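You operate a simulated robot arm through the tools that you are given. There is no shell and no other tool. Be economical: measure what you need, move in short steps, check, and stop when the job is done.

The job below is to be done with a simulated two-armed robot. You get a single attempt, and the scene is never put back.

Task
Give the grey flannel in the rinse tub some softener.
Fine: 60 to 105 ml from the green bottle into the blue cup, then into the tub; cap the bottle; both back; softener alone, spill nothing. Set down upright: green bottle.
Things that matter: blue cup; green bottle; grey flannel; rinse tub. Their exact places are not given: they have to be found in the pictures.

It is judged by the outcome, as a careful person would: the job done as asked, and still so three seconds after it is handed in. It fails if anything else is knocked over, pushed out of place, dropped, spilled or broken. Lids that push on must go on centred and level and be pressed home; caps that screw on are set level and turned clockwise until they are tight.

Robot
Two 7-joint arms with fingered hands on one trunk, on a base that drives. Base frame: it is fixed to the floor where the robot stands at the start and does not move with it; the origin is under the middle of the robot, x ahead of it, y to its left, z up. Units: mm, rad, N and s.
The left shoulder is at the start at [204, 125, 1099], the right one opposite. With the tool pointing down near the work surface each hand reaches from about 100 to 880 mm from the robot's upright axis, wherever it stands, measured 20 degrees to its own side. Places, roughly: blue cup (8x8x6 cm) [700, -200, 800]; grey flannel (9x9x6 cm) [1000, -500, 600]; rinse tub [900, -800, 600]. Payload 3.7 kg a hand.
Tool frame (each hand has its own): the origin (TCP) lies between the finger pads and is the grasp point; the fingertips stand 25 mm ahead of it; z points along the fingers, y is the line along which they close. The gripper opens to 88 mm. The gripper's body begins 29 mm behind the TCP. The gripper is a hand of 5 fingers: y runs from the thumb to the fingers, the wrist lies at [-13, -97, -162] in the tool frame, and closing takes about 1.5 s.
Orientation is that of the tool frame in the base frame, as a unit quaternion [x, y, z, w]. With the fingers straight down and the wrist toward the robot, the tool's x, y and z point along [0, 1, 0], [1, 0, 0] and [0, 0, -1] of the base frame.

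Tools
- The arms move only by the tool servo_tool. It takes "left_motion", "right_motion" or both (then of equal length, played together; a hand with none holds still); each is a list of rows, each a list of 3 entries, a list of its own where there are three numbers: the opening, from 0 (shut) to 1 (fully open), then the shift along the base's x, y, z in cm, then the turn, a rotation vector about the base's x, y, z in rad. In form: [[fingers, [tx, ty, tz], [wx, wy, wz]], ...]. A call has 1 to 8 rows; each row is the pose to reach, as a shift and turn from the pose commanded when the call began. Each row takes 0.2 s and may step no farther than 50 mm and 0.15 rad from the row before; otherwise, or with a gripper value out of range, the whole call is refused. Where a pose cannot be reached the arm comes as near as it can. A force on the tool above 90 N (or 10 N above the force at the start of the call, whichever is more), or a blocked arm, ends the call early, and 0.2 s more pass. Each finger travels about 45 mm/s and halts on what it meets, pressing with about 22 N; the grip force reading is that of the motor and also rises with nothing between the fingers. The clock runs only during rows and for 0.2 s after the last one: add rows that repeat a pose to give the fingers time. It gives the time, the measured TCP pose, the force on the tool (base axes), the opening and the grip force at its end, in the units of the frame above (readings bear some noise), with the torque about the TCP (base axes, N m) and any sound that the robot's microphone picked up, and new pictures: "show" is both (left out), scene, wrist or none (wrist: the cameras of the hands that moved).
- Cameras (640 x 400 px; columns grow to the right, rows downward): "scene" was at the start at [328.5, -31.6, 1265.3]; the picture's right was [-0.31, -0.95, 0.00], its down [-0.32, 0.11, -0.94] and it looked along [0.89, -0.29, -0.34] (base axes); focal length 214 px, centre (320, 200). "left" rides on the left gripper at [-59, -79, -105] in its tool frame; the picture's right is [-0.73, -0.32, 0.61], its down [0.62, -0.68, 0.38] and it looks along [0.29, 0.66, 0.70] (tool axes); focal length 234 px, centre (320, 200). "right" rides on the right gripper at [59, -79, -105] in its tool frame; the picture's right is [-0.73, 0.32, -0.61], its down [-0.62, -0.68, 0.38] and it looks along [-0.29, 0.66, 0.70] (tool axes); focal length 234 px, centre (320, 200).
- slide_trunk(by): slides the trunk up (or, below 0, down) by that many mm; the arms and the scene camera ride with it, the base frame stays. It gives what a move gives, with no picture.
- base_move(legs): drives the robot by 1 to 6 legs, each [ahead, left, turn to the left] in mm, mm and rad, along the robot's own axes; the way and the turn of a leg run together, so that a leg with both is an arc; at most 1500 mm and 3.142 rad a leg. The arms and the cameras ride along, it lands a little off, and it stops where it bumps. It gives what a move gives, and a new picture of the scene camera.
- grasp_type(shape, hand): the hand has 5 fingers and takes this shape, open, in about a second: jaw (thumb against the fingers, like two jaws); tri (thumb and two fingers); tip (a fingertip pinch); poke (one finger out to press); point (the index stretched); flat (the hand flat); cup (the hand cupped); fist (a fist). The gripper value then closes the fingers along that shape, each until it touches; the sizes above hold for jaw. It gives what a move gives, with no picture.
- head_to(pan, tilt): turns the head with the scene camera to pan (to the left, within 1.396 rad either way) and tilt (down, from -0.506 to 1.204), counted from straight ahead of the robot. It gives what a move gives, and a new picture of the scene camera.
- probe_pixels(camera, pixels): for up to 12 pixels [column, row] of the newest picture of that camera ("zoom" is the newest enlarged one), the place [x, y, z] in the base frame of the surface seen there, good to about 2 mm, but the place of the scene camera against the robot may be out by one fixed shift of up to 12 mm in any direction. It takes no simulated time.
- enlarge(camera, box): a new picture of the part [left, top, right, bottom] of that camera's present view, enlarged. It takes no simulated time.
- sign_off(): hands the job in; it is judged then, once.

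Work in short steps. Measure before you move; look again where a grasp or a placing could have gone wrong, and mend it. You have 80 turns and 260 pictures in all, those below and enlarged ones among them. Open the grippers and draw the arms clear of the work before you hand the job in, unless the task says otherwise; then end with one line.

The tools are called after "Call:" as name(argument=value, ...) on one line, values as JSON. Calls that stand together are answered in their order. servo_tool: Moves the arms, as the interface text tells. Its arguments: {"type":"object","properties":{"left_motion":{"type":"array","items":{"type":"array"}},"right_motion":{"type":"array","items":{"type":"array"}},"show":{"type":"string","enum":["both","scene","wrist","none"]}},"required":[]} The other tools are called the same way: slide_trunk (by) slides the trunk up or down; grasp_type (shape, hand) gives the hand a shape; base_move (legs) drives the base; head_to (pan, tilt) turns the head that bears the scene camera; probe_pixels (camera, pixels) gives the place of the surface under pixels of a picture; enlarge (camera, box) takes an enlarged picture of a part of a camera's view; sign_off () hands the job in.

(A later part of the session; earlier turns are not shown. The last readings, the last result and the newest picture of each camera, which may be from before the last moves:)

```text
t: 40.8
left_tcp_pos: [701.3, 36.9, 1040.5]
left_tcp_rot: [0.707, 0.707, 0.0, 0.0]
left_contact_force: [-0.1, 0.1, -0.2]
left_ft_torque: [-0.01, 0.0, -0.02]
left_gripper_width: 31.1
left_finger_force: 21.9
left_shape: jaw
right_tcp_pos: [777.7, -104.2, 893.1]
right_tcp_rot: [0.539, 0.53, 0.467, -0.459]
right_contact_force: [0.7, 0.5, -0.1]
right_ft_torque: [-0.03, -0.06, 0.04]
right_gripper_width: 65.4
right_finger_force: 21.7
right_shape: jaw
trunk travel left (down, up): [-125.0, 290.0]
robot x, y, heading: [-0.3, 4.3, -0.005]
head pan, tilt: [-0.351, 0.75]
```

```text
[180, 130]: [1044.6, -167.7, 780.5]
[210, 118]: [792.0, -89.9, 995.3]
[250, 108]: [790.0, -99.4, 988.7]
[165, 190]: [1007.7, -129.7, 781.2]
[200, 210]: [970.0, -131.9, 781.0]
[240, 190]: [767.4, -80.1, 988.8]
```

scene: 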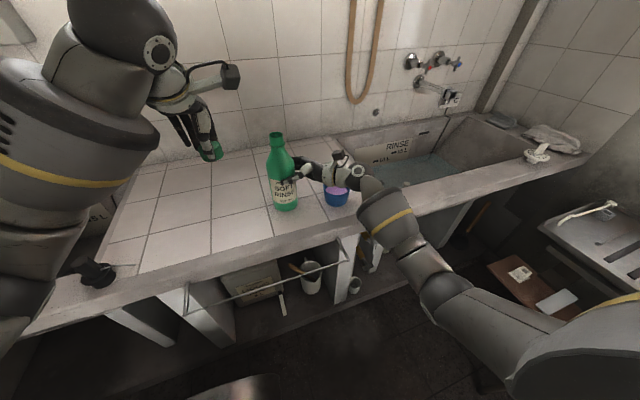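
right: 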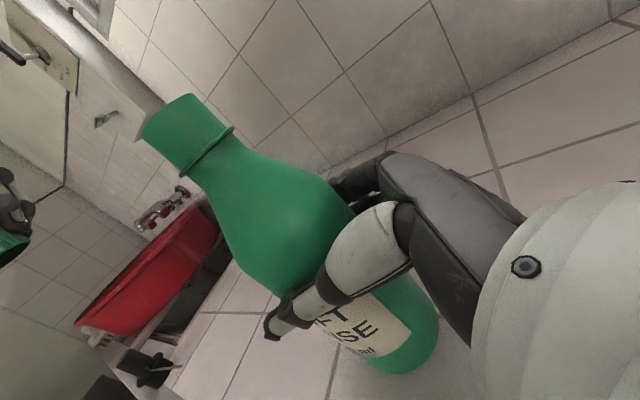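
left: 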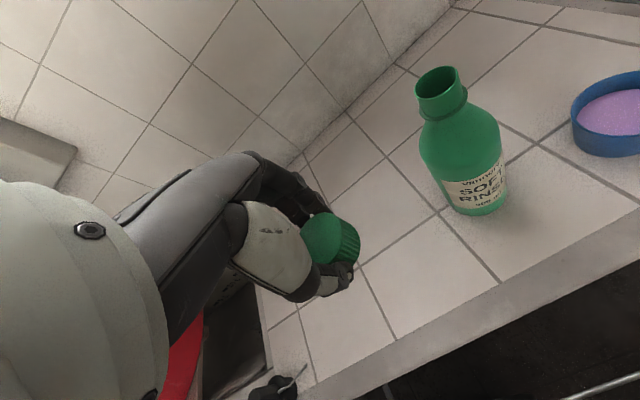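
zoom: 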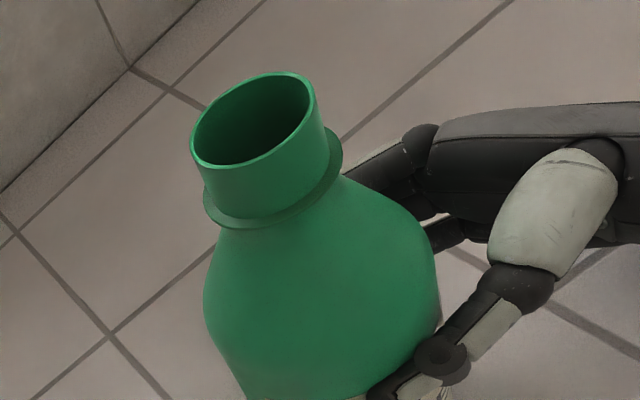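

Gripped at 22 N. Fix mouth and cap positions with left camera probes.

Call:
probe_pixels(camera="zoom", pixels=[[195, 150], [200, 120], [240, 84], [275, 74], [312, 95], [300, 125], [270, 150], [235, 163]])

Call:
enlarge(camera="left", box=[300, 205, 370, 275])

Call:
probe_pixels(camera="zoom", pixels=[[200, 170], [240, 85], [290, 70], [330, 90], [340, 130], [330, 180], [300, 240], [250, 150], [400, 110], [420, 170], [440, 190], [400, 270]])

```text
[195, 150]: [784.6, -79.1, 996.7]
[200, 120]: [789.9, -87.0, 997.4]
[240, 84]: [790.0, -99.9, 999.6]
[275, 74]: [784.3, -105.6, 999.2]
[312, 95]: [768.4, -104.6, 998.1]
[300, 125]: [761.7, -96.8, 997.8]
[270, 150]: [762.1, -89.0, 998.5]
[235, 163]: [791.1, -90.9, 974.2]
```

```text
5.71 times, centred on (335, 240) of left
```

zoom: 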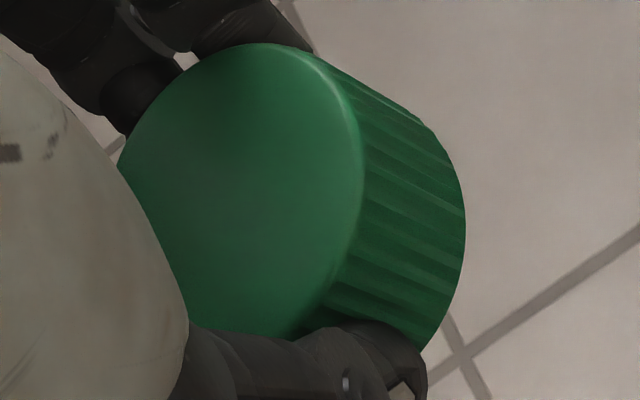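

```text
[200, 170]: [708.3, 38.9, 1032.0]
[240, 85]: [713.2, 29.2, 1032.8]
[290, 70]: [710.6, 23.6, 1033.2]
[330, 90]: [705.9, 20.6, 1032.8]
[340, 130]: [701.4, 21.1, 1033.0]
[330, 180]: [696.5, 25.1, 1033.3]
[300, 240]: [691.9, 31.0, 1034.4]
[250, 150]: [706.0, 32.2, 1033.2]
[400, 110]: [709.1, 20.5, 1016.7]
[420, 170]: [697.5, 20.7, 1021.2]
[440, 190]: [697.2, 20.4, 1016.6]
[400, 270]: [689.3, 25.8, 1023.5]
```

Mouth centre (776.5,-92.5), top 998; cap centre (703.2,37.1), level, bottom ≈1011. Carry the cap over the mouth with 25 mm clearance.

Call:
servo_tool(left_motion=[[0, [0, 0, 1.5], [0, 0, 0]], [0, [1.83, -3.24, 1.5], [0, 0, 0]], [0, [3.66, -6.48, 1.5], [0, 0, 0]], [0, [5.5, -9.72, 1.5], [0, 0, 0]], [0, [7.33, -12.96, 1.5], [0, 0, 0]], [0, [7.33, -12.96, 1.5], [0, 0, 0]]])

Call:
enlarge(camera="right", box=[80, 40, 260, 200])

Call:
enlarge(camera="left", box=[290, 190, 400, 300])

```text
t: 42.2
left_tcp_pos: [776.8, -91.8, 1054.6]
left_tcp_rot: [0.707, 0.707, 0.001, 0.0]
left_contact_force: [0.6, -0.1, -0.2]
left_ft_torque: [0.0, -0.02, -0.03]
left_gripper_width: 31.0
left_finger_force: 21.8
left_shape: jaw
right_tcp_pos: [776.4, -105.3, 892.6]
right_tcp_rot: [0.539, 0.53, 0.467, -0.459]
right_contact_force: [-0.8, 1.4, 0.0]
right_ft_torque: [-0.02, -0.06, 0.05]
right_gripper_width: 65.3
right_finger_force: 22.1
right_shape: jaw
trunk travel left (down, up): [-125.0, 290.0]
robot x, y, heading: [2.6, -0.5, 0.004]
head pan, tilt: [-0.351, 0.75]
```

scene: 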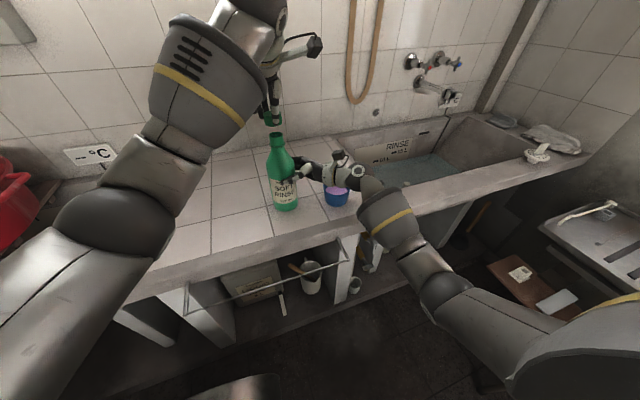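
left: 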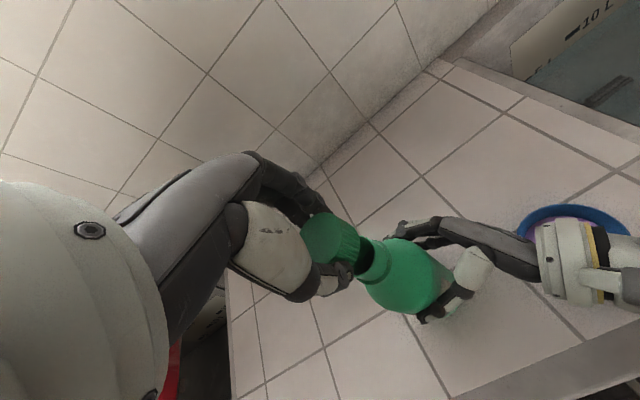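

```text
2.50 times, centred on (170, 120) of right
```

zoom: 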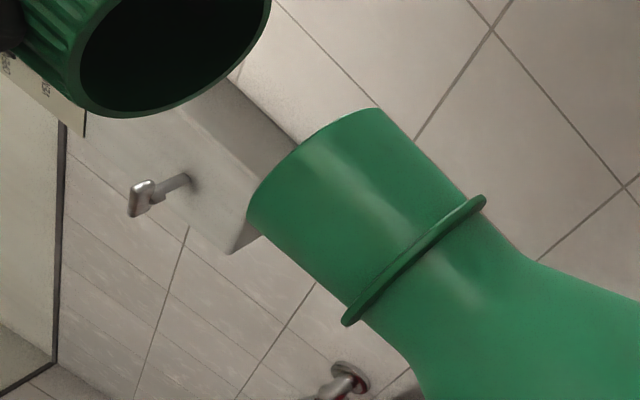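

```text
3.64 times, centred on (345, 245) of left
```

zoom: 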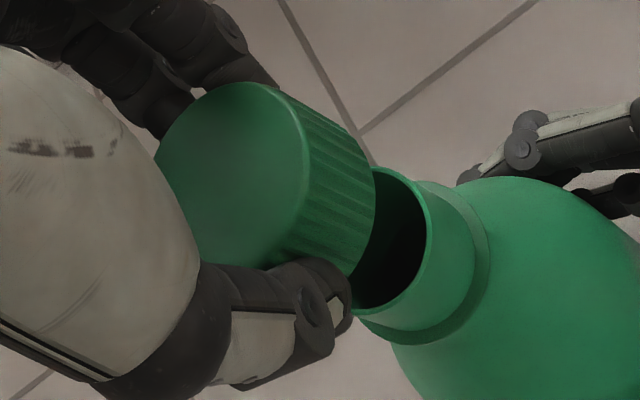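

Verify alignment: view cap underside and mouth in the right camera and probe both rims.

Call:
enlarge(camera="right", box=[60, 20, 260, 145])

```text
3.20 times, centred on (160, 82) of right
```

zoom: 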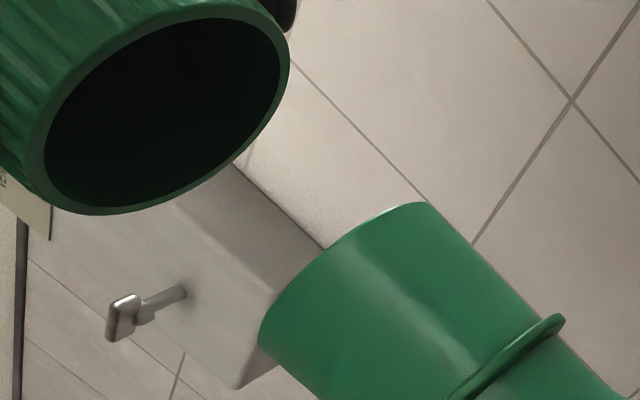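

Call:
probe_pixels(camera="zoom", pixels=[[38, 170], [60, 200], [130, 211], [200, 185], [255, 140], [286, 70], [270, 25], [200, 12], [430, 206], [400, 210], [270, 320], [262, 345]])

```text
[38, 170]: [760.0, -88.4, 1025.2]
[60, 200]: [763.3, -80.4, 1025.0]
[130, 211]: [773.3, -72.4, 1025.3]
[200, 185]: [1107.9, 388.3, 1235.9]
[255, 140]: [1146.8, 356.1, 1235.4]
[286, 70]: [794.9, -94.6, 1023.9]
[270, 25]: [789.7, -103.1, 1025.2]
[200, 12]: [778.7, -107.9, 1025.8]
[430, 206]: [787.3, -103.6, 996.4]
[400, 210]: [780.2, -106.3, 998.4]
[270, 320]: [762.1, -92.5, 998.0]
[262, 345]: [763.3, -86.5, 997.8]
```

Cap is off by about (+0.8,+2) mm; correct and lower until near contact.

Call:
servo_tool(left_motion=[[0, [-0.08, -0.2, -0.5], [0, 0, 0]], [0, [-0.08, -0.2, -1.5], [0, 0, 0]], [0, [-0.08, -0.2, -2.3], [0, 0, 0]], [0, [-0.08, -0.2, -2.8], [0, 0, 0]], [0, [-0.08, -0.2, -3.0], [0, 0, 0]], [0, [-0.08, -0.2, -3.0], [0, 0, 0]]], show="none")

Call:
enlarge(camera="right", box=[80, 20, 280, 145])

Call:
enlarge(camera="left", box=[290, 190, 400, 300])

```text
t: 43.6
left_tcp_pos: [773.9, -96.0, 1026.5]
left_tcp_rot: [0.707, 0.707, 0.001, 0.001]
left_contact_force: [0.3, -0.1, 3.3]
left_ft_torque: [0.03, -0.05, 0.02]
left_gripper_width: 30.8
left_finger_force: 21.8
left_shape: jaw
right_tcp_pos: [776.1, -104.9, 893.2]
right_tcp_rot: [0.538, 0.53, 0.467, -0.459]
right_contact_force: [0.9, -0.2, 0.6]
right_ft_torque: [-0.06, -0.07, 0.04]
right_gripper_width: 65.4
right_finger_force: 22.5
right_shape: jaw
trunk travel left (down, up): [-125.0, 290.0]
robot x, y, heading: [0.6, -0.7, -0.004]
head pan, tilt: [-0.351, 0.75]
```

```text
3.20 times, centred on (180, 82) of right
```

zoom: 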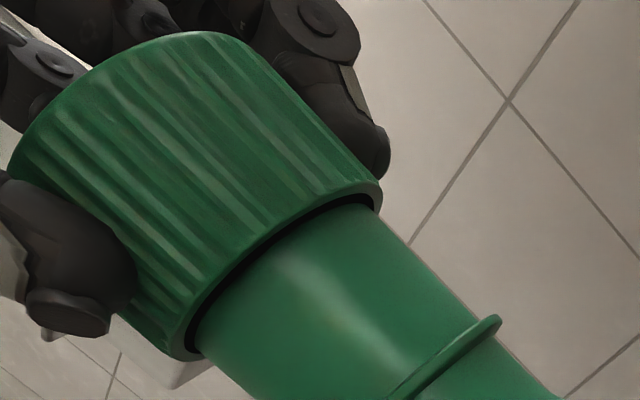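

```text
3.64 times, centred on (345, 245) of left
```

zoom: 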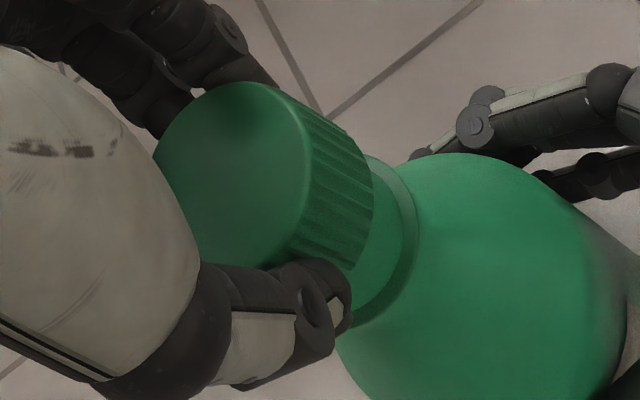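

Light contact (3 N), cap level and centred on the neck. Turn clockwise 1.2 rad, following down slightly.

Call:
servo_tool(left_motion=[[0, [0, 0.02, -0.02], [0, 0, -0.15]], [0, [0, 0.04, -0.04], [0, 0, -0.3]], [0, [0, 0.07, -0.06], [0, 0, -0.45]], [0, [0, 0.09, -0.08], [0, 0, -0.6]], [0, [0, 0.11, -0.1], [0, 0, -0.75]], [0, [0, 0.13, -0.12], [0, 0, -0.9]], [0, [0, 0.16, -0.14], [0, 0, -1.05]], [0, [0, 0.18, -0.16], [0, 0, -1.2]]], show="scene")

Call:
enlarge(camera="right", box=[80, 20, 280, 145])

```text
t: 45.4
left_tcp_pos: [775.0, -94.9, 1025.3]
left_tcp_rot: [0.983, 0.183, 0.001, 0.0]
left_contact_force: [-0.1, 3.9, 0.1]
left_ft_torque: [0.11, -0.01, 0.02]
left_gripper_width: 30.8
left_finger_force: 21.9
left_shape: jaw
right_tcp_pos: [778.0, -104.2, 894.4]
right_tcp_rot: [0.539, 0.53, 0.467, -0.459]
right_contact_force: [0.2, -4.1, 0.4]
right_ft_torque: [0.02, -0.1, -0.07]
right_gripper_width: 64.9
right_finger_force: 21.8
right_shape: jaw
trunk travel left (down, up): [-125.0, 290.0]
robot x, y, heading: [5.2, 2.9, -0.003]
head pan, tilt: [-0.351, 0.75]
```

scene: 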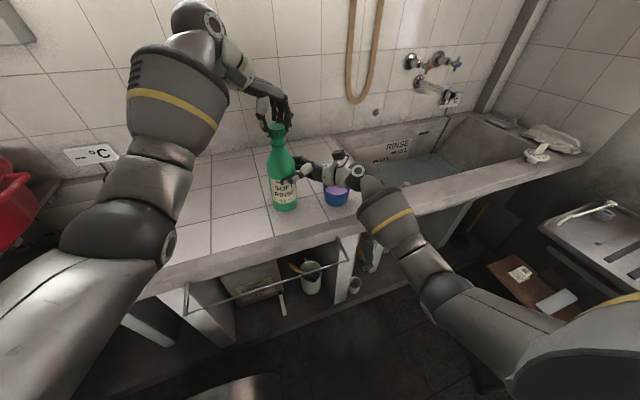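

```text
3.20 times, centred on (180, 82) of right
```

zoom: 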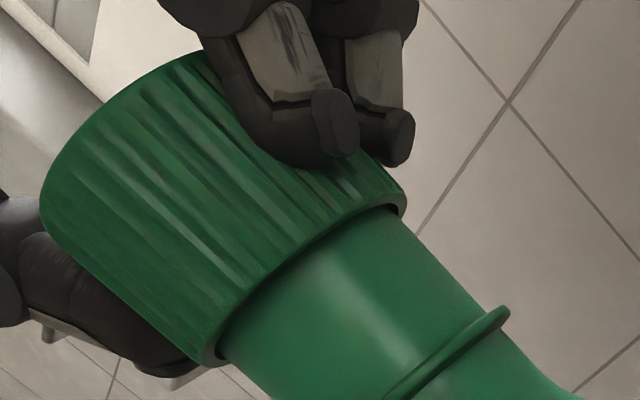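

Threading (cap has moved down). Ease +1 mm in y to relieve the side load and keep turning clockwise.

Call:
servo_tool(left_motion=[[0, [0, 0.1, -0.02], [0, 0, -0.1]], [0, [0, 0.1, -0.04], [0, 0, -0.24]], [0, [0, 0.1, -0.06], [0, 0, -0.38]], [0, [0, 0.1, -0.08], [0, 0, -0.52]], [0, [0, 0.1, -0.1], [0, 0, -0.66]]], show="scene")

Call:
enlarge(camera="right", box=[80, 20, 280, 145])

```text
t: 46.6
left_tcp_pos: [768.6, -90.7, 1025.8]
left_tcp_rot: [0.989, -0.146, 0.004, 0.002]
left_contact_force: [-0.1, 1.3, 7.9]
left_ft_torque: [0.07, -0.08, 0.04]
left_gripper_width: 31.1
left_finger_force: 21.4
left_shape: jaw
left hand out of reach, approached as far as the arm can: row 5
right_tcp_pos: [775.2, -104.3, 893.6]
right_tcp_rot: [0.538, 0.532, 0.465, -0.459]
right_contact_force: [-2.6, -1.1, -0.2]
right_ft_torque: [-0.05, -0.04, 0.02]
right_gripper_width: 64.6
right_finger_force: 21.9
right_shape: jaw
trunk travel left (down, up): [-125.0, 290.0]
robot x, y, heading: [0.2, -2.3, 0.0]
head pan, tilt: [-0.351, 0.75]
```

scene: 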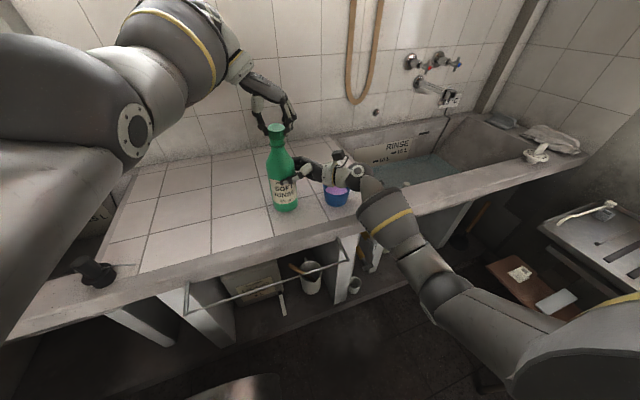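

```text
3.20 times, centred on (180, 82) of right
```

zoom: 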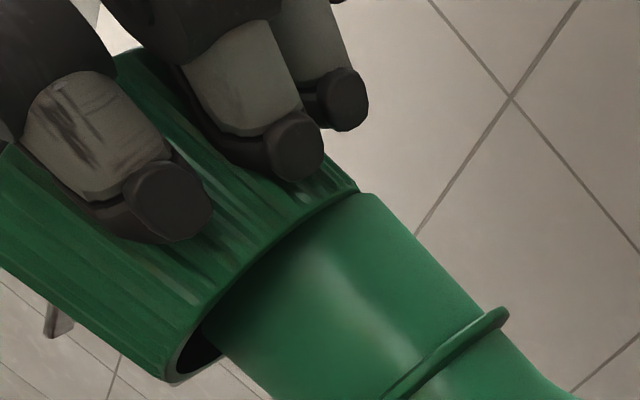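

The last step hit the left arm's yaw limit and dragged the cap ~6 mm sideways. Turn back 0.35 rad, recentre, and look.

Call:
servo_tool(left_motion=[[0, [0.25, -0.1, 0.05], [0, 0, 0.12]], [0, [0.5, -0.2, 0.1], [0, 0, 0.24]], [0, [0.65, -0.3, 0.1], [0, 0, 0.36]], [0, [0.65, -0.3, 0.1], [0, 0, 0.36]]], show="wrist")

Call:
enlarge(camera="right", box=[80, 20, 280, 145])

```text
t: 47.6
left_tcp_pos: [801.2, -99.8, 1026.5]
left_tcp_rot: [0.999, 0.036, -0.001, -0.002]
left_contact_force: [-5.5, 2.7, -0.6]
left_ft_torque: [0.05, 0.18, -0.05]
left_gripper_width: 31.6
left_finger_force: 21.9
left_shape: jaw
left hand out of reach, approached as far as the arm can: row 1, 2, 3, 4
right_tcp_pos: [775.8, -106.4, 894.0]
right_tcp_rot: [0.539, 0.531, 0.466, -0.459]
right_contact_force: [6.9, -4.2, 2.1]
right_ft_torque: [0.15, 0.35, -0.11]
right_gripper_width: 63.9
right_finger_force: 22.6
right_shape: jaw
trunk travel left (down, up): [-125.0, 290.0]
robot x, y, heading: [-2.9, 1.1, 0.001]
head pan, tilt: [-0.351, 0.75]
```

left: 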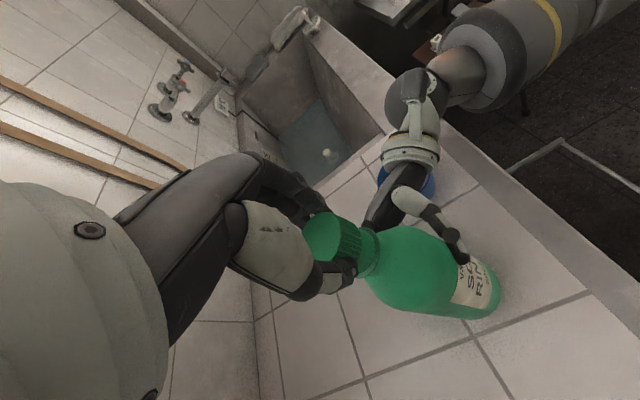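

```text
3.20 times, centred on (180, 82) of right
```

zoom: 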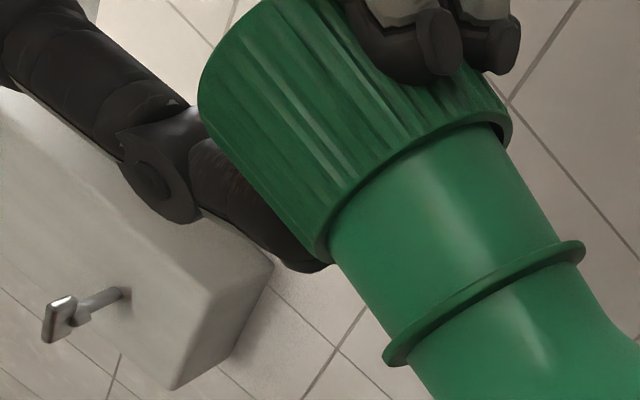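

The left arm is near a joint limit and drifted to x≈801, leaning the held bottle slightly. Bring it back in small steps while yawing back to a comfortable angle.

Call:
servo_tool(left_motion=[[0, [-0.8, 0.1, 0], [0, 0, 0.12]], [0, [-1.6, 0.3, 0], [0, 0, 0.24]], [0, [-2.4, 0.5, 0], [0, 0, 0.36]], [0, [-2.6, 0.5, 0], [0, 0, 0.44]]], show="scene")

Call:
enlarge(camera="right", box=[80, 20, 280, 145])

```text
t: 48.6
left_tcp_pos: [835.0, -112.8, 1037.0]
left_tcp_rot: [0.967, 0.253, -0.002, 0.0]
left_contact_force: [0.8, -0.1, -0.5]
left_ft_torque: [-0.06, 0.05, 0.02]
left_gripper_width: 31.3
left_finger_force: 22.2
left_shape: jaw
left hand out of reach, approached as far as the arm can: row 1, 2, 3, 4
right_tcp_pos: [778.2, -101.9, 893.5]
right_tcp_rot: [0.538, 0.531, 0.466, -0.46]
right_contact_force: [-0.7, 0.7, 4.6]
right_ft_torque: [0.0, 0.03, 0.03]
right_gripper_width: 64.5
right_finger_force: 22.3
right_shape: jaw
trunk travel left (down, up): [-125.0, 290.0]
robot x, y, heading: [1.0, -1.3, 0.002]
head pan, tilt: [-0.351, 0.75]
```

scene: 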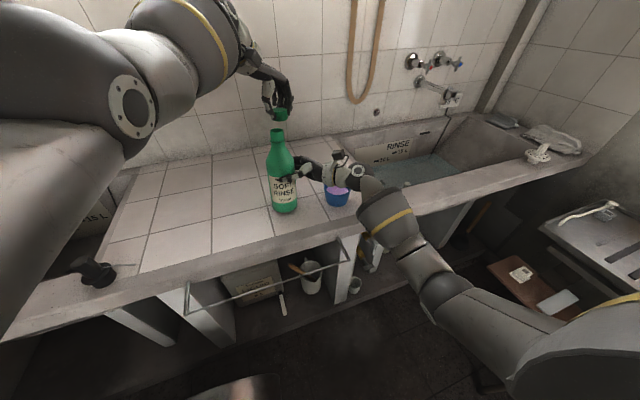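

```text
3.20 times, centred on (180, 82) of right
```

zoom: 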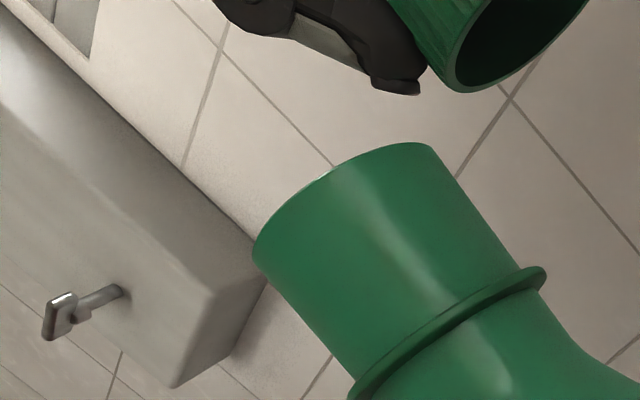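

Cap is still gripped and off the neck. Raise the left hand and retreat to the earlier comfortable pose.

Call:
servo_tool(left_motion=[[0, [0, 0, 2], [0, 0, 0]], [0, [0, 0.5, 4], [0, 0, 0.1]], [0, [-1, 3, 5], [0, 0, 0.25]], [0, [-3, 6, 5], [0, 0, 0.4]], [0, [-5.5, 9, 5], [0, 0, 0.55]], [0, [-8.5, 12, 5], [0, 0, 0.7]], [0, [-11, 14, 4], [0, 0, 0.85]], [0, [-13, 15, 3], [0, 0, 1.0]]], show="scene")

Call:
enlarge(camera="scene", box=[220, 100, 460, 250])

```text
t: 50.4
left_tcp_pos: [854.0, -88.2, 1127.9]
left_tcp_rot: [0.734, 0.679, 0.003, 0.002]
left_contact_force: [0.6, 0.2, 0.2]
left_ft_torque: [0.0, 0.03, -0.01]
left_gripper_width: 31.3
left_finger_force: 22.1
left_shape: jaw
left hand out of reach, approached as far as the arm can: row 3, 4, 5, 6, 7, 8
right_tcp_pos: [776.4, -108.4, 893.8]
right_tcp_rot: [0.539, 0.53, 0.468, -0.458]
right_contact_force: [-0.7, 0.3, 1.8]
right_ft_torque: [0.02, 0.08, 0.02]
right_gripper_width: 64.6
right_finger_force: 22.2
right_shape: jaw
trunk travel left (down, up): [-125.0, 290.0]
robot x, y, heading: [-4.6, -3.3, -0.006]
head pan, tilt: [-0.351, 0.75]
```

scene: 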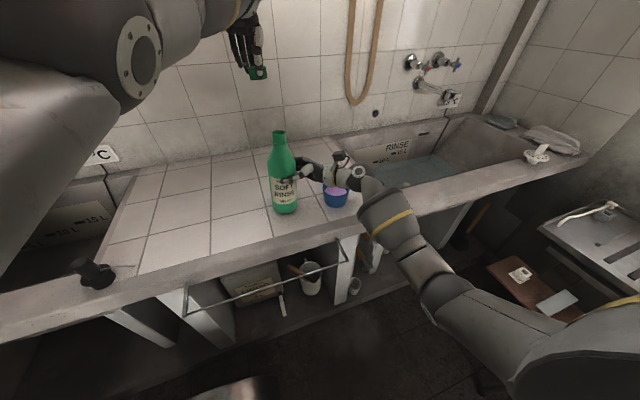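

```text
2.67 times, centred on (340, 175) of scene
```

zoom: 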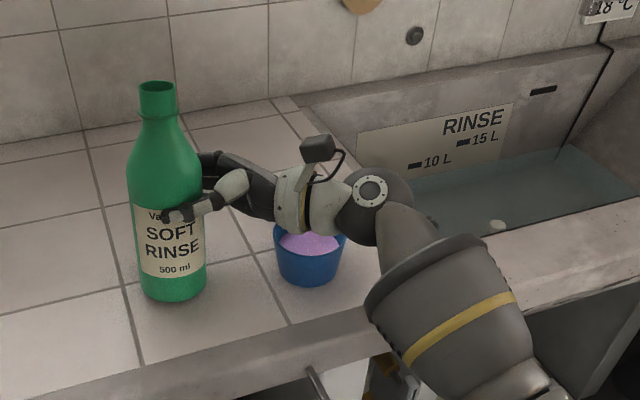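

Left arm lags its targets; now yaw is near 0, retry moving back toward (720,30,1070).

Call:
servo_tool(left_motion=[[0, [-2, 2, 0], [0, 0, 0.04]], [0, [-4, 4, 0], [0, 0, 0.08]], [0, [-6, 6, -1], [0, 0, 0.08]], [0, [-8, 8, -2], [0, 0, 0.08]], [0, [-10, 10, -3], [0, 0, 0.08]], [0, [-12, 12, -4], [0, 0, 0.08]], [0, [-14, 13, -5], [0, 0, 0.08]], [0, [-15, 13, -5], [0, 0, 0.08]]], show="scene")

```text
t: 52.2
left_tcp_pos: [861.8, -56.6, 1132.6]
left_tcp_rot: [0.699, 0.715, -0.001, -0.002]
left_contact_force: [0.1, 0.3, -0.2]
left_ft_torque: [0.01, -0.01, 0.01]
left_gripper_width: 31.3
left_finger_force: 22.3
left_shape: jaw
left hand out of reach, approached as far as the arm can: row 1, 2, 3, 4, 5, 6, 7, 8
right_tcp_pos: [776.2, -104.4, 892.5]
right_tcp_rot: [0.539, 0.53, 0.467, -0.46]
right_contact_force: [-0.6, -0.5, 0.6]
right_ft_torque: [-0.02, -0.04, 0.01]
right_gripper_width: 64.6
right_finger_force: 21.5
right_shape: jaw
trunk travel left (down, up): [-125.0, 290.0]
robot x, y, heading: [-1.1, -2.2, -0.003]
head pan, tilt: [-0.351, 0.75]
```

scene: 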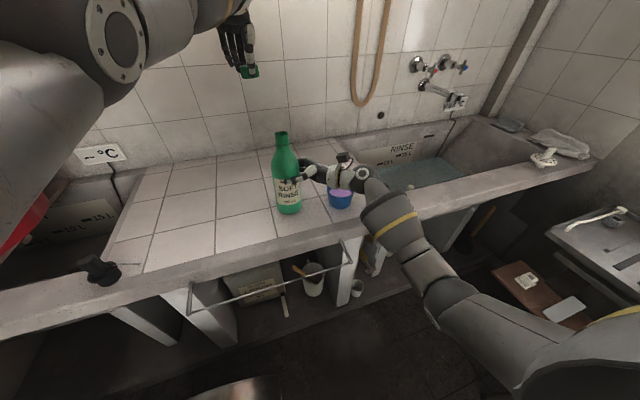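

Arm stays in an elbow-up branch. Roll the hand palm-right (as in the comfortable early posture) and pull back to free the elbow.

Call:
servo_tool(left_motion=[[0, [-1, 2, 0], [-0.14, 0, 0]], [0, [-2, 4, 0], [-0.28, 0, 0]], [0, [-3, 6, 0], [-0.42, 0, 0]], [0, [-4, 8, 0], [-0.56, 0, 0]], [0, [-5, 10, 0], [-0.7, 0, 0]], [0, [-6, 12, 0], [-0.84, 0, 0]], [0, [-7, 14, 0], [-0.98, 0, 0]], [0, [-8, 16, 0], [-1.1, 0, 0]]], show="scene")

```text
t: 54.0
left_tcp_pos: [922.7, 125.3, 1170.7]
left_tcp_rot: [0.597, 0.609, -0.374, 0.366]
left_contact_force: [0.1, 0.2, -0.3]
left_ft_torque: [0.02, 0.02, 0.03]
left_gripper_width: 31.4
left_finger_force: 22.3
left_shape: jaw
left hand out of reach, approached as far as the arm can: row 1, 2, 3, 4, 5, 6, 7, 8
right_tcp_pos: [776.1, -103.6, 893.4]
right_tcp_rot: [0.538, 0.531, 0.466, -0.459]
right_contact_force: [-0.4, -0.7, 1.8]
right_ft_torque: [-0.05, -0.06, -0.03]
right_gripper_width: 64.5
right_finger_force: 21.7
right_shape: jaw
trunk travel left (down, up): [-125.0, 290.0]
robot x, y, heading: [-1.3, 0.2, -0.0]
head pan, tilt: [-0.351, 0.75]
```

scene: 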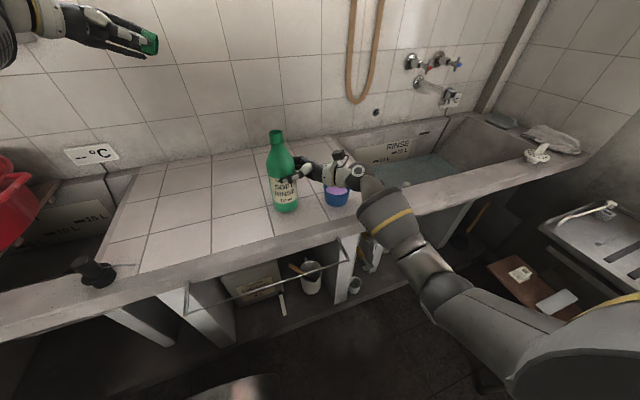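

Likely a straight-elbow singularity; try moving down and sideways instead of straight in.

Call:
servo_tool(left_motion=[[0, [0, 2, -4], [0, 0, 0]], [0, [-1, 4, -8], [0, 0, 0]], [0, [-3, 5, -12], [0, 0, 0]], [0, [-6, 5, -15], [0, 0, 0]], [0, [-9, 5, -18], [0, 0, 0]], [0, [-12, 5, -20], [0, 0, 0]], [0, [-15, 5, -22], [0, 0, 0]], [0, [-18, 5, -22], [0, 0, 0]]])

Call:
head_to(pan=0.5, tilt=0.5)

```text
t: 55.8
left_tcp_pos: [907.5, 222.0, 926.2]
left_tcp_rot: [0.598, 0.608, -0.373, 0.365]
left_contact_force: [-0.3, -0.4, -0.5]
left_ft_torque: [-0.03, 0.0, -0.03]
left_gripper_width: 31.1
left_finger_force: 21.6
left_shape: jaw
left hand out of reach, approached as far as the arm can: row 1, 2, 3, 4, 5, 6, 7, 8
right_tcp_pos: [776.8, -104.7, 892.4]
right_tcp_rot: [0.538, 0.53, 0.466, -0.46]
right_contact_force: [-0.5, 0.1, 1.1]
right_ft_torque: [-0.01, -0.09, 0.01]
right_gripper_width: 64.4
right_finger_force: 22.0
right_shape: jaw
trunk travel left (down, up): [-125.0, 290.0]
robot x, y, heading: [-2.8, 0.2, -0.004]
head pan, tilt: [-0.351, 0.75]
```

scene: 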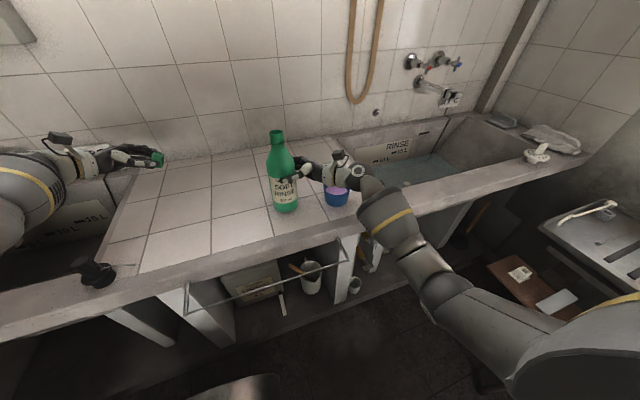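
left: 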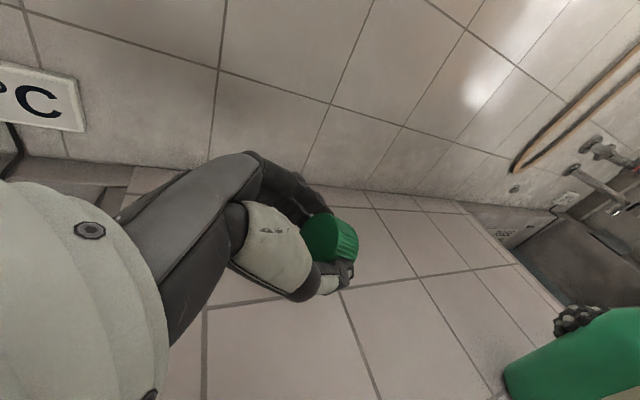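

```text
t: 56.9
left_tcp_pos: [908.3, 222.4, 925.6]
left_tcp_rot: [0.597, 0.609, -0.373, 0.366]
left_contact_force: [-0.5, -0.3, -1.1]
left_ft_torque: [0.02, 0.04, -0.02]
left_gripper_width: 30.9
left_finger_force: 22.1
left_shape: jaw
right_tcp_pos: [776.2, -104.6, 893.7]
right_tcp_rot: [0.539, 0.53, 0.467, -0.459]
right_contact_force: [-0.7, -0.4, 1.6]
right_ft_torque: [0.02, -0.07, 0.01]
right_gripper_width: 64.4
right_finger_force: 21.9
right_shape: jaw
trunk travel left (down, up): [-125.0, 290.0]
robot x, y, heading: [0.6, 2.3, 0.002]
head pan, tilt: [0.499, 0.499]
```

scene: 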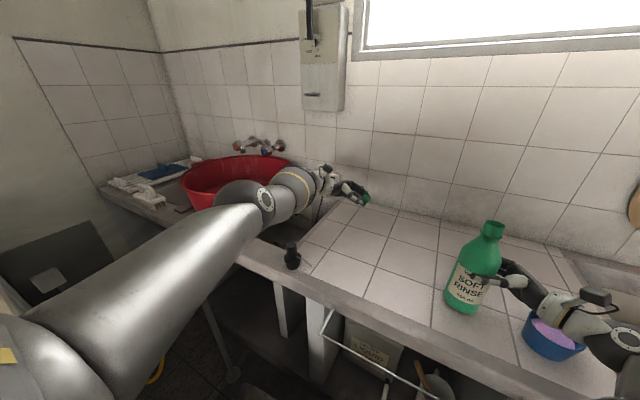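

The left arm is fully stretched. Pull straight back with a large inward target to make the elbow bend.

Call:
servo_tool(left_motion=[[0, [-4.5, 0, 1], [0, 0, 0]], [0, [-9, 0, 2], [0, 0, 0]], [0, [-13.5, 0, 3], [0, 0, 0]], [0, [-18, 0, 4], [0, 0, 0]], [0, [-22.5, 0, 5], [0, 0, 0]], [0, [-27, 0, 6], [0, 0, 0]], [0, [-27, 0, 6], [0, 0, 0]], [0, [-27, 0, 6], [0, 0, 0]]], show="scene")

```text
t: 58.7
left_tcp_pos: [864.6, 337.1, 937.3]
left_tcp_rot: [0.597, 0.608, -0.373, 0.366]
left_contact_force: [0.3, -0.1, 0.2]
left_ft_torque: [0.01, -0.02, -0.01]
left_gripper_width: 30.9
left_finger_force: 22.1
left_shape: jaw
left hand out of reach, approached as far as the arm can: row 1, 2, 3, 4, 5, 6, 7, 8
right_tcp_pos: [777.5, -105.4, 893.7]
right_tcp_rot: [0.539, 0.53, 0.467, -0.459]
right_contact_force: [0.1, 0.6, 1.7]
right_ft_torque: [0.01, -0.1, 0.02]
right_gripper_width: 64.5
right_finger_force: 21.6
right_shape: jaw
trunk travel left (down, up): [-125.0, 290.0]
robot x, y, heading: [-3.6, -1.7, -0.002]
head pan, tilt: [0.499, 0.499]
```

scene: 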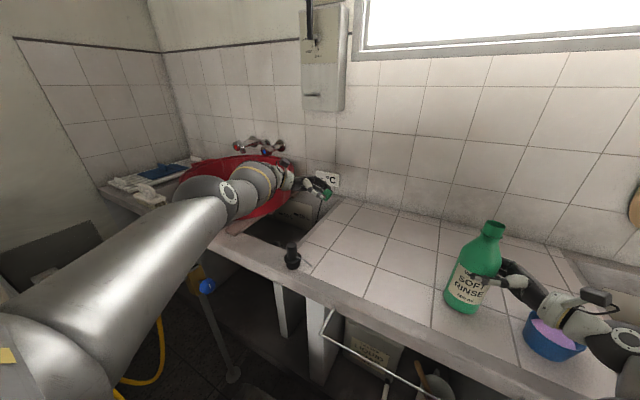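

Try aligning the hand with the straight arm (yaw +0.55) to free the wrist, then pull in radially while rising.

Call:
servo_tool(left_motion=[[0, [0, -1, 2], [0, 0, 0.14]], [0, [0, -2, 4], [0, 0, 0.28]], [0, [0, -3, 6], [0, 0, 0.42]], [0, [-2, -5, 8], [0, 0, 0.56]], [0, [-6, -7, 9], [0, 0, 0.6]], [0, [-10, -9, 10], [0, 0, 0.6]], [0, [-14, -11, 10], [0, 0, 0.6]], [0, [-18, -13, 10], [0, 0, 0.6]]], show="scene")

```text
t: 60.5
left_tcp_pos: [989.5, 285.2, 1038.4]
left_tcp_rot: [0.391, 0.758, -0.249, 0.459]
left_contact_force: [0.9, 0.1, -0.4]
left_ft_torque: [-0.03, -0.02, 0.0]
left_gripper_width: 30.8
left_finger_force: 21.6
left_shape: jaw
left hand out of reach, approached as far as the arm can: row 1, 2, 3, 4, 5, 6, 7, 8
right_tcp_pos: [778.8, -105.6, 893.2]
right_tcp_rot: [0.539, 0.53, 0.467, -0.459]
right_contact_force: [-0.1, -0.4, 1.0]
right_ft_torque: [-0.05, -0.04, 0.0]
right_gripper_width: 64.3
right_finger_force: 21.8
right_shape: jaw
trunk travel left (down, up): [-125.0, 290.0]
robot x, y, heading: [1.2, -1.9, 0.002]
head pan, tilt: [0.499, 0.499]
```

scene: 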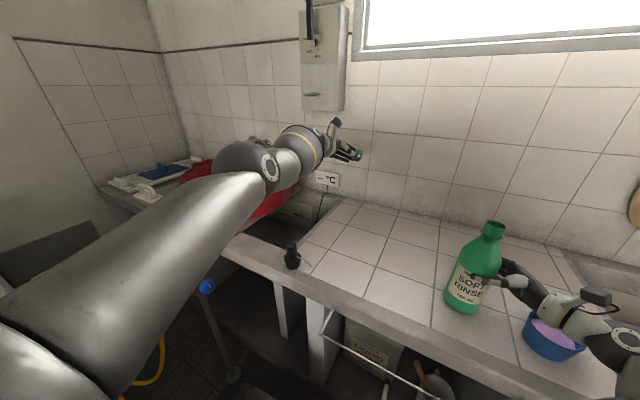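

Elbow seems flipped to its straight limit. Roll the hand further outward (palm toward up) about the arm axis to rotate the upper arm the natural way.

Call:
servo_tool(left_motion=[[0, [-1, 0, 0], [-0.14, -0.02, 0]], [0, [-2, 0, 0], [-0.28, -0.05, 0]], [0, [-3, 0, 0], [-0.42, -0.08, 0]], [0, [-4, 0, 0], [-0.56, -0.1, 0]], [0, [-6, 0, 0], [-0.7, -0.12, 0]], [0, [-8, 0, 0], [-0.84, -0.15, 0]], [0, [-10, 0, 0], [-0.98, -0.18, 0]], [0, [-12, 0, 0], [-1.12, -0.2, 0]]], show="scene")

```text
t: 62.3
left_tcp_pos: [962.9, 322.8, 1027.0]
left_tcp_rot: [0.108, 0.463, -0.574, 0.667]
left_contact_force: [0.8, -0.7, -0.5]
left_ft_torque: [-0.01, -0.03, 0.04]
left_gripper_width: 30.9
left_finger_force: 21.5
left_shape: jaw
left hand out of reach, approached as far as the arm can: row 1, 2, 3, 4, 5, 6, 7, 8
right_tcp_pos: [777.7, -105.7, 893.3]
right_tcp_rot: [0.538, 0.53, 0.467, -0.46]
right_contact_force: [-0.6, -0.1, 1.0]
right_ft_torque: [-0.04, -0.11, -0.05]
right_gripper_width: 64.2
right_finger_force: 22.0
right_shape: jaw
trunk travel left (down, up): [-125.0, 290.0]
robot x, y, heading: [-3.5, 0.4, -0.001]
head pan, tilt: [0.499, 0.499]
```

scene: 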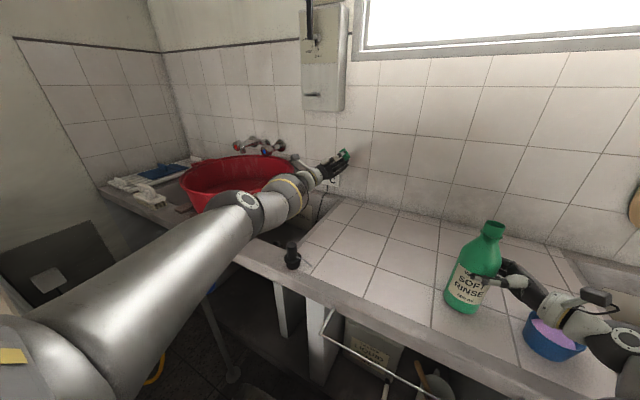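

Upper arm has rolled. Now pull straight in again.

Call:
servo_tool(left_motion=[[0, [-4, -1, 0], [0, 0, 0]], [0, [-8, -2, 0], [0, 0, 0]], [0, [-12, -3, 0], [0, 0, 0]], [0, [-16, -4, 0], [0, 0, 0]], [0, [-20, -5, 0], [0, 0, 0]], [0, [-24, -6, 0], [0, 0, 0]]], show="scene")

```text
t: 63.7
left_tcp_pos: [935.0, 346.1, 959.4]
left_tcp_rot: [0.109, 0.463, -0.574, 0.667]
left_contact_force: [0.9, 0.7, -0.6]
left_ft_torque: [-0.03, 0.02, 0.03]
left_gripper_width: 30.8
left_finger_force: 22.5
left_shape: jaw
left hand out of reach, approached as far as the arm can: row 1, 2, 3, 4, 5, 6
right_tcp_pos: [777.0, -104.7, 892.3]
right_tcp_rot: [0.538, 0.53, 0.467, -0.46]
right_contact_force: [0.2, -0.1, 1.6]
right_ft_torque: [-0.03, -0.03, 0.02]
right_gripper_width: 64.6
right_finger_force: 22.0
right_shape: jaw
trunk travel left (down, up): [-125.0, 290.0]
robot x, y, heading: [2.8, 0.4, -0.001]
head pan, tilt: [0.499, 0.499]
```

scene: 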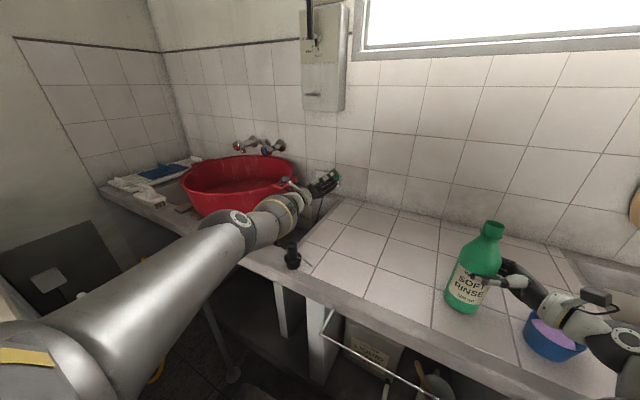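

Try a large tangential sweep (up and to the right), which should flex the elbow if it bends that way.

Call:
servo_tool(left_motion=[[0, [-1, -2.5, 4], [0, 0, 0]], [0, [-2, -5, 8], [0, 0, 0]], [0, [-4, -7.5, 12], [0, 0, 0]], [0, [-7, -10, 15], [0, 0, 0]], [0, [-10, -12.5, 18], [0, 0, 0]], [0, [-13, -15, 21], [0, 0, 0]], [0, [-16, -17.5, 24], [0, 0, 0]], [0, [-19, -20, 27], [0, 0, 0]]], show="scene")

```text
refused: row 3 steps farther than a row can; nothing moved
```

Call:
servo_tool(left_motion=[[0, [-1, -2.5, 4], [0, 0, 0]], [0, [-2, -5, 8], [0, 0, 0]], [0, [-4, -7, 12], [0, 0, 0]], [0, [-7, -9, 15], [0, 0, 0]], [0, [-10, -11, 18], [0, 0, 0]], [0, [-13, -13, 21], [0, 0, 0]], [0, [-16, -15, 24], [0, 0, 0]], [0, [-19, -17, 27], [0, 0, 0]]], show="scene")

```text
t: 65.5
left_tcp_pos: [989.4, 247.4, 1249.0]
left_tcp_rot: [0.109, 0.462, -0.575, 0.666]
left_contact_force: [-0.6, -0.3, 1.4]
left_ft_torque: [0.02, 0.0, -0.01]
left_gripper_width: 30.6
left_finger_force: 22.1
left_shape: jaw
left hand out of reach, approached as far as the arm can: row 1, 2, 3, 4, 5, 6, 7, 8
right_tcp_pos: [776.3, -104.3, 893.4]
right_tcp_rot: [0.538, 0.531, 0.467, -0.46]
right_contact_force: [-0.7, -0.4, 1.3]
right_ft_torque: [-0.03, -0.07, -0.03]
right_gripper_width: 64.8
right_finger_force: 22.3
right_shape: jaw
trunk travel left (down, up): [-125.0, 290.0]
robot x, y, heading: [-3.2, 0.1, -0.001]
head pan, tilt: [0.499, 0.499]
```

scene: 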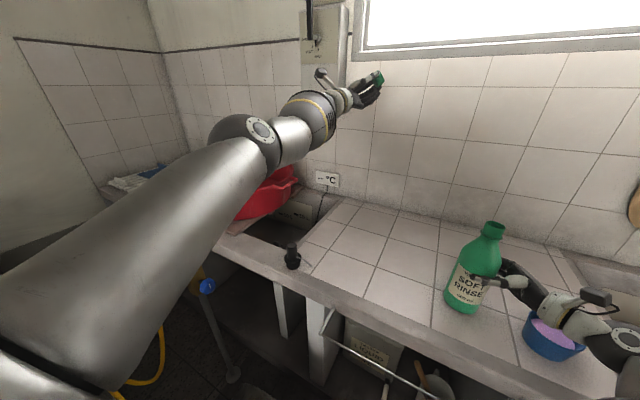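

Elbow axis is now horizontal; try sweeping downward and inward to flex it the other way.

Call:
servo_tool(left_motion=[[0, [-1, -1, -4.5], [0, 0, 0]], [0, [-2, -2, -9], [0, 0, 0]], [0, [-4, -3, -13], [0, 0, 0]], [0, [-7, -4, -16], [0, 0, 0]], [0, [-10, -5, -19], [0, 0, 0]], [0, [-13, -6, -21], [0, 0, 0]], [0, [-16, -6, -23], [0, 0, 0]], [0, [-19, -6, -25], [0, 0, 0]]], show="scene")

```text
t: 67.3
left_tcp_pos: [964.7, 199.0, 936.6]
left_tcp_rot: [0.108, 0.463, -0.575, 0.666]
left_contact_force: [0.1, 0.9, 0.0]
left_ft_torque: [-0.02, 0.0, -0.02]
left_gripper_width: 30.5
left_finger_force: 21.9
left_shape: jaw
left hand out of reach, approached as far as the arm can: row 1, 2, 3, 4, 5, 6, 7, 8
right_tcp_pos: [777.3, -103.5, 892.6]
right_tcp_rot: [0.539, 0.53, 0.467, -0.46]
right_contact_force: [-0.4, -0.6, 2.7]
right_ft_torque: [0.0, -0.04, -0.01]
right_gripper_width: 64.5
right_finger_force: 22.0
right_shape: jaw
trunk travel left (down, up): [-125.0, 290.0]
robot x, y, heading: [-0.1, -3.5, 0.0]
head pan, tilt: [0.499, 0.499]
```

scene: 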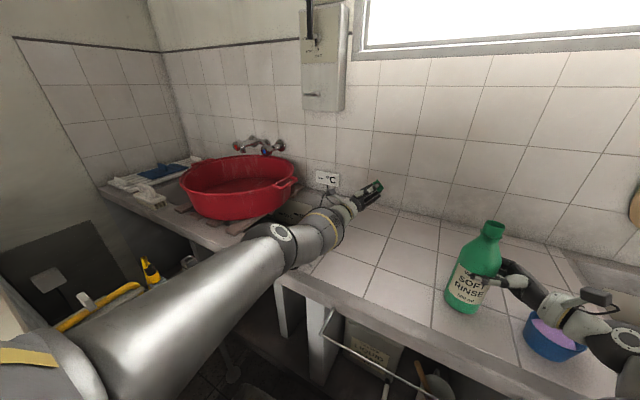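

Now the elbow axis is vertical; sweep to the right and up (clear above the bottle) to flex it inward.

Call:
servo_tool(left_motion=[[0, [0, -1, 4.5], [0, 0, 0]], [0, [0, -2, 9], [0, 0, 0]], [0, [0, -3, 13.5], [0, 0, 0]], [0, [0, -4, 18], [0, 0, 0]], [0, [-1, -8.5, 19], [0, 0, 0]], [0, [-2, -13, 20], [0, 0, 0]], [0, [-4, -17, 20], [0, 0, 0]], [0, [-7, -21, 20], [0, 0, 0]]], show="scene")

```text
t: 69.1
left_tcp_pos: [990.3, -29.4, 1129.5]
left_tcp_rot: [0.11, 0.463, -0.573, 0.667]
left_contact_force: [-0.3, -0.7, -0.2]
left_ft_torque: [0.03, 0.02, -0.03]
left_gripper_width: 30.6
left_finger_force: 22.4
left_shape: jaw
left hand out of reach, approached as far as the arm can: row 1, 2, 3, 4, 5, 6, 7, 8
right_tcp_pos: [776.4, -104.6, 893.8]
right_tcp_rot: [0.539, 0.53, 0.467, -0.46]
right_contact_force: [-0.5, 0.2, 2.5]
right_ft_torque: [0.03, -0.15, 0.0]
right_gripper_width: 64.6
right_finger_force: 22.0
right_shape: jaw
trunk travel left (down, up): [-125.0, 290.0]
robot x, y, heading: [-2.6, 1.4, -0.001]
head pan, tilt: [0.499, 0.499]
```

scene: 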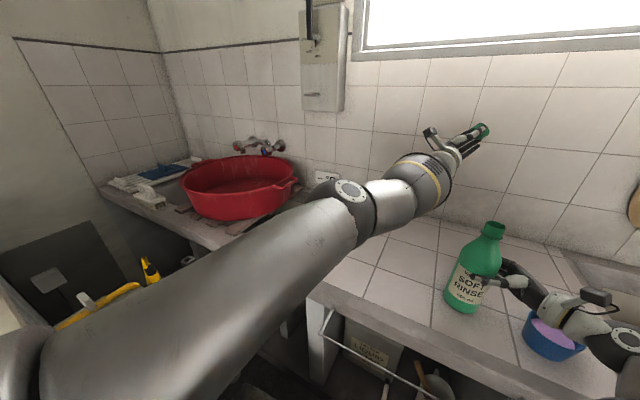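

Turns are limited, so work both arms in parallel: roll the left hand back the other way (toward its normal posture), while the right hand releases the standing bottle and backs off to the right.

Call:
servo_tool(left_motion=[[0, [-1, 0, 1], [0.14, 0.03, 0]], [0, [-2, 1, 2], [0.28, 0.05, 0]], [0, [-4, 2, 3], [0.42, 0.08, 0]], [0, [-6, 3, 4], [0.56, 0.1, 0]], [0, [-9, 4, 5], [0.7, 0.12, 0]], [0, [-12, 5, 6], [0.84, 0.15, 0]], [0, [-15, 6, 7], [0.98, 0.18, 0]], [0, [-18, 7, 8], [1.12, 0.2, 0]]], right_motion=[[0.5, [0, 0, 0], [0, 0, 0]], [1, [0, 0, 0], [0, 0, 0]], [1, [0, 0, 0], [0, 0, 0]], [1, [0, -2, 0.2], [0, 0, 0]], [1, [0, -6.5, 0.5], [0, 0, 0]], [1, [0, -11, 0.5], [0, 0, 0]], [1, [0, -15.5, 0.5], [0, 0, 0]], [1, [-1, -20, 0.5], [0, 0, 0]]], show="both")

```text
t: 70.9
left_tcp_pos: [952.6, 16.3, 1272.6]
left_tcp_rot: [0.392, 0.758, -0.247, 0.459]
left_contact_force: [-0.2, 1.0, -0.4]
left_ft_torque: [0.03, 0.02, 0.0]
left_gripper_width: 30.3
left_finger_force: 22.3
left_shape: jaw
left hand out of reach, approached as far as the arm can: row 1, 2, 3, 4, 5, 6, 7, 8
right_tcp_pos: [767.4, -305.8, 897.8]
right_tcp_rot: [0.538, 0.531, 0.467, -0.459]
right_contact_force: [-0.2, 0.6, 0.4]
right_ft_torque: [0.01, 0.01, 0.0]
right_gripper_width: 87.8
right_finger_force: 0.1
right_shape: jaw
trunk travel left (down, up): [-125.0, 290.0]
robot x, y, heading: [-1.9, 1.8, 0.002]
head pan, tilt: [0.499, 0.499]
```

scene: 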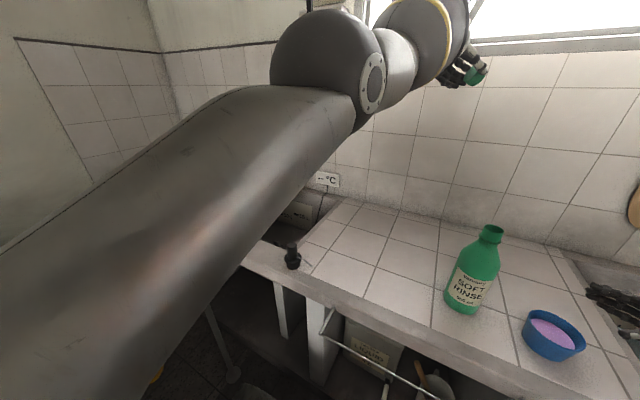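
right: 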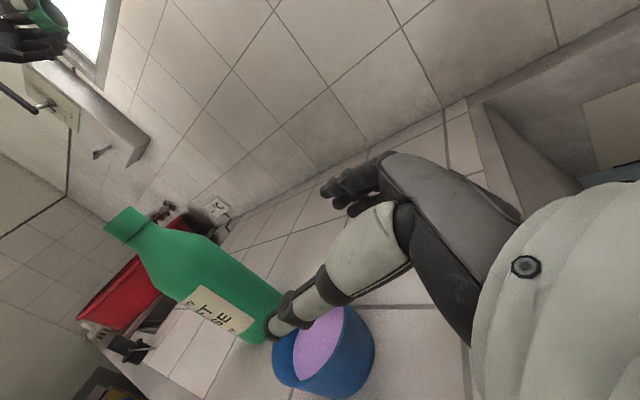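
left: 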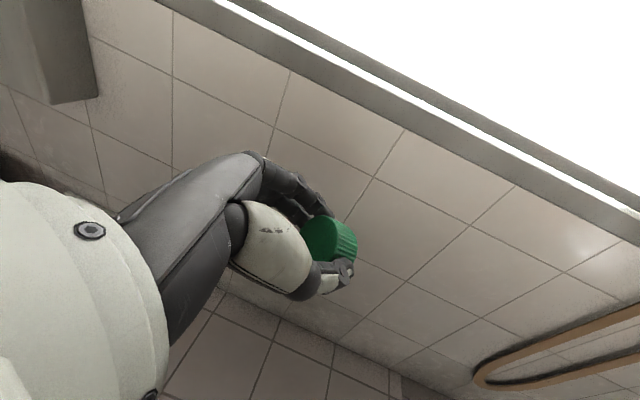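

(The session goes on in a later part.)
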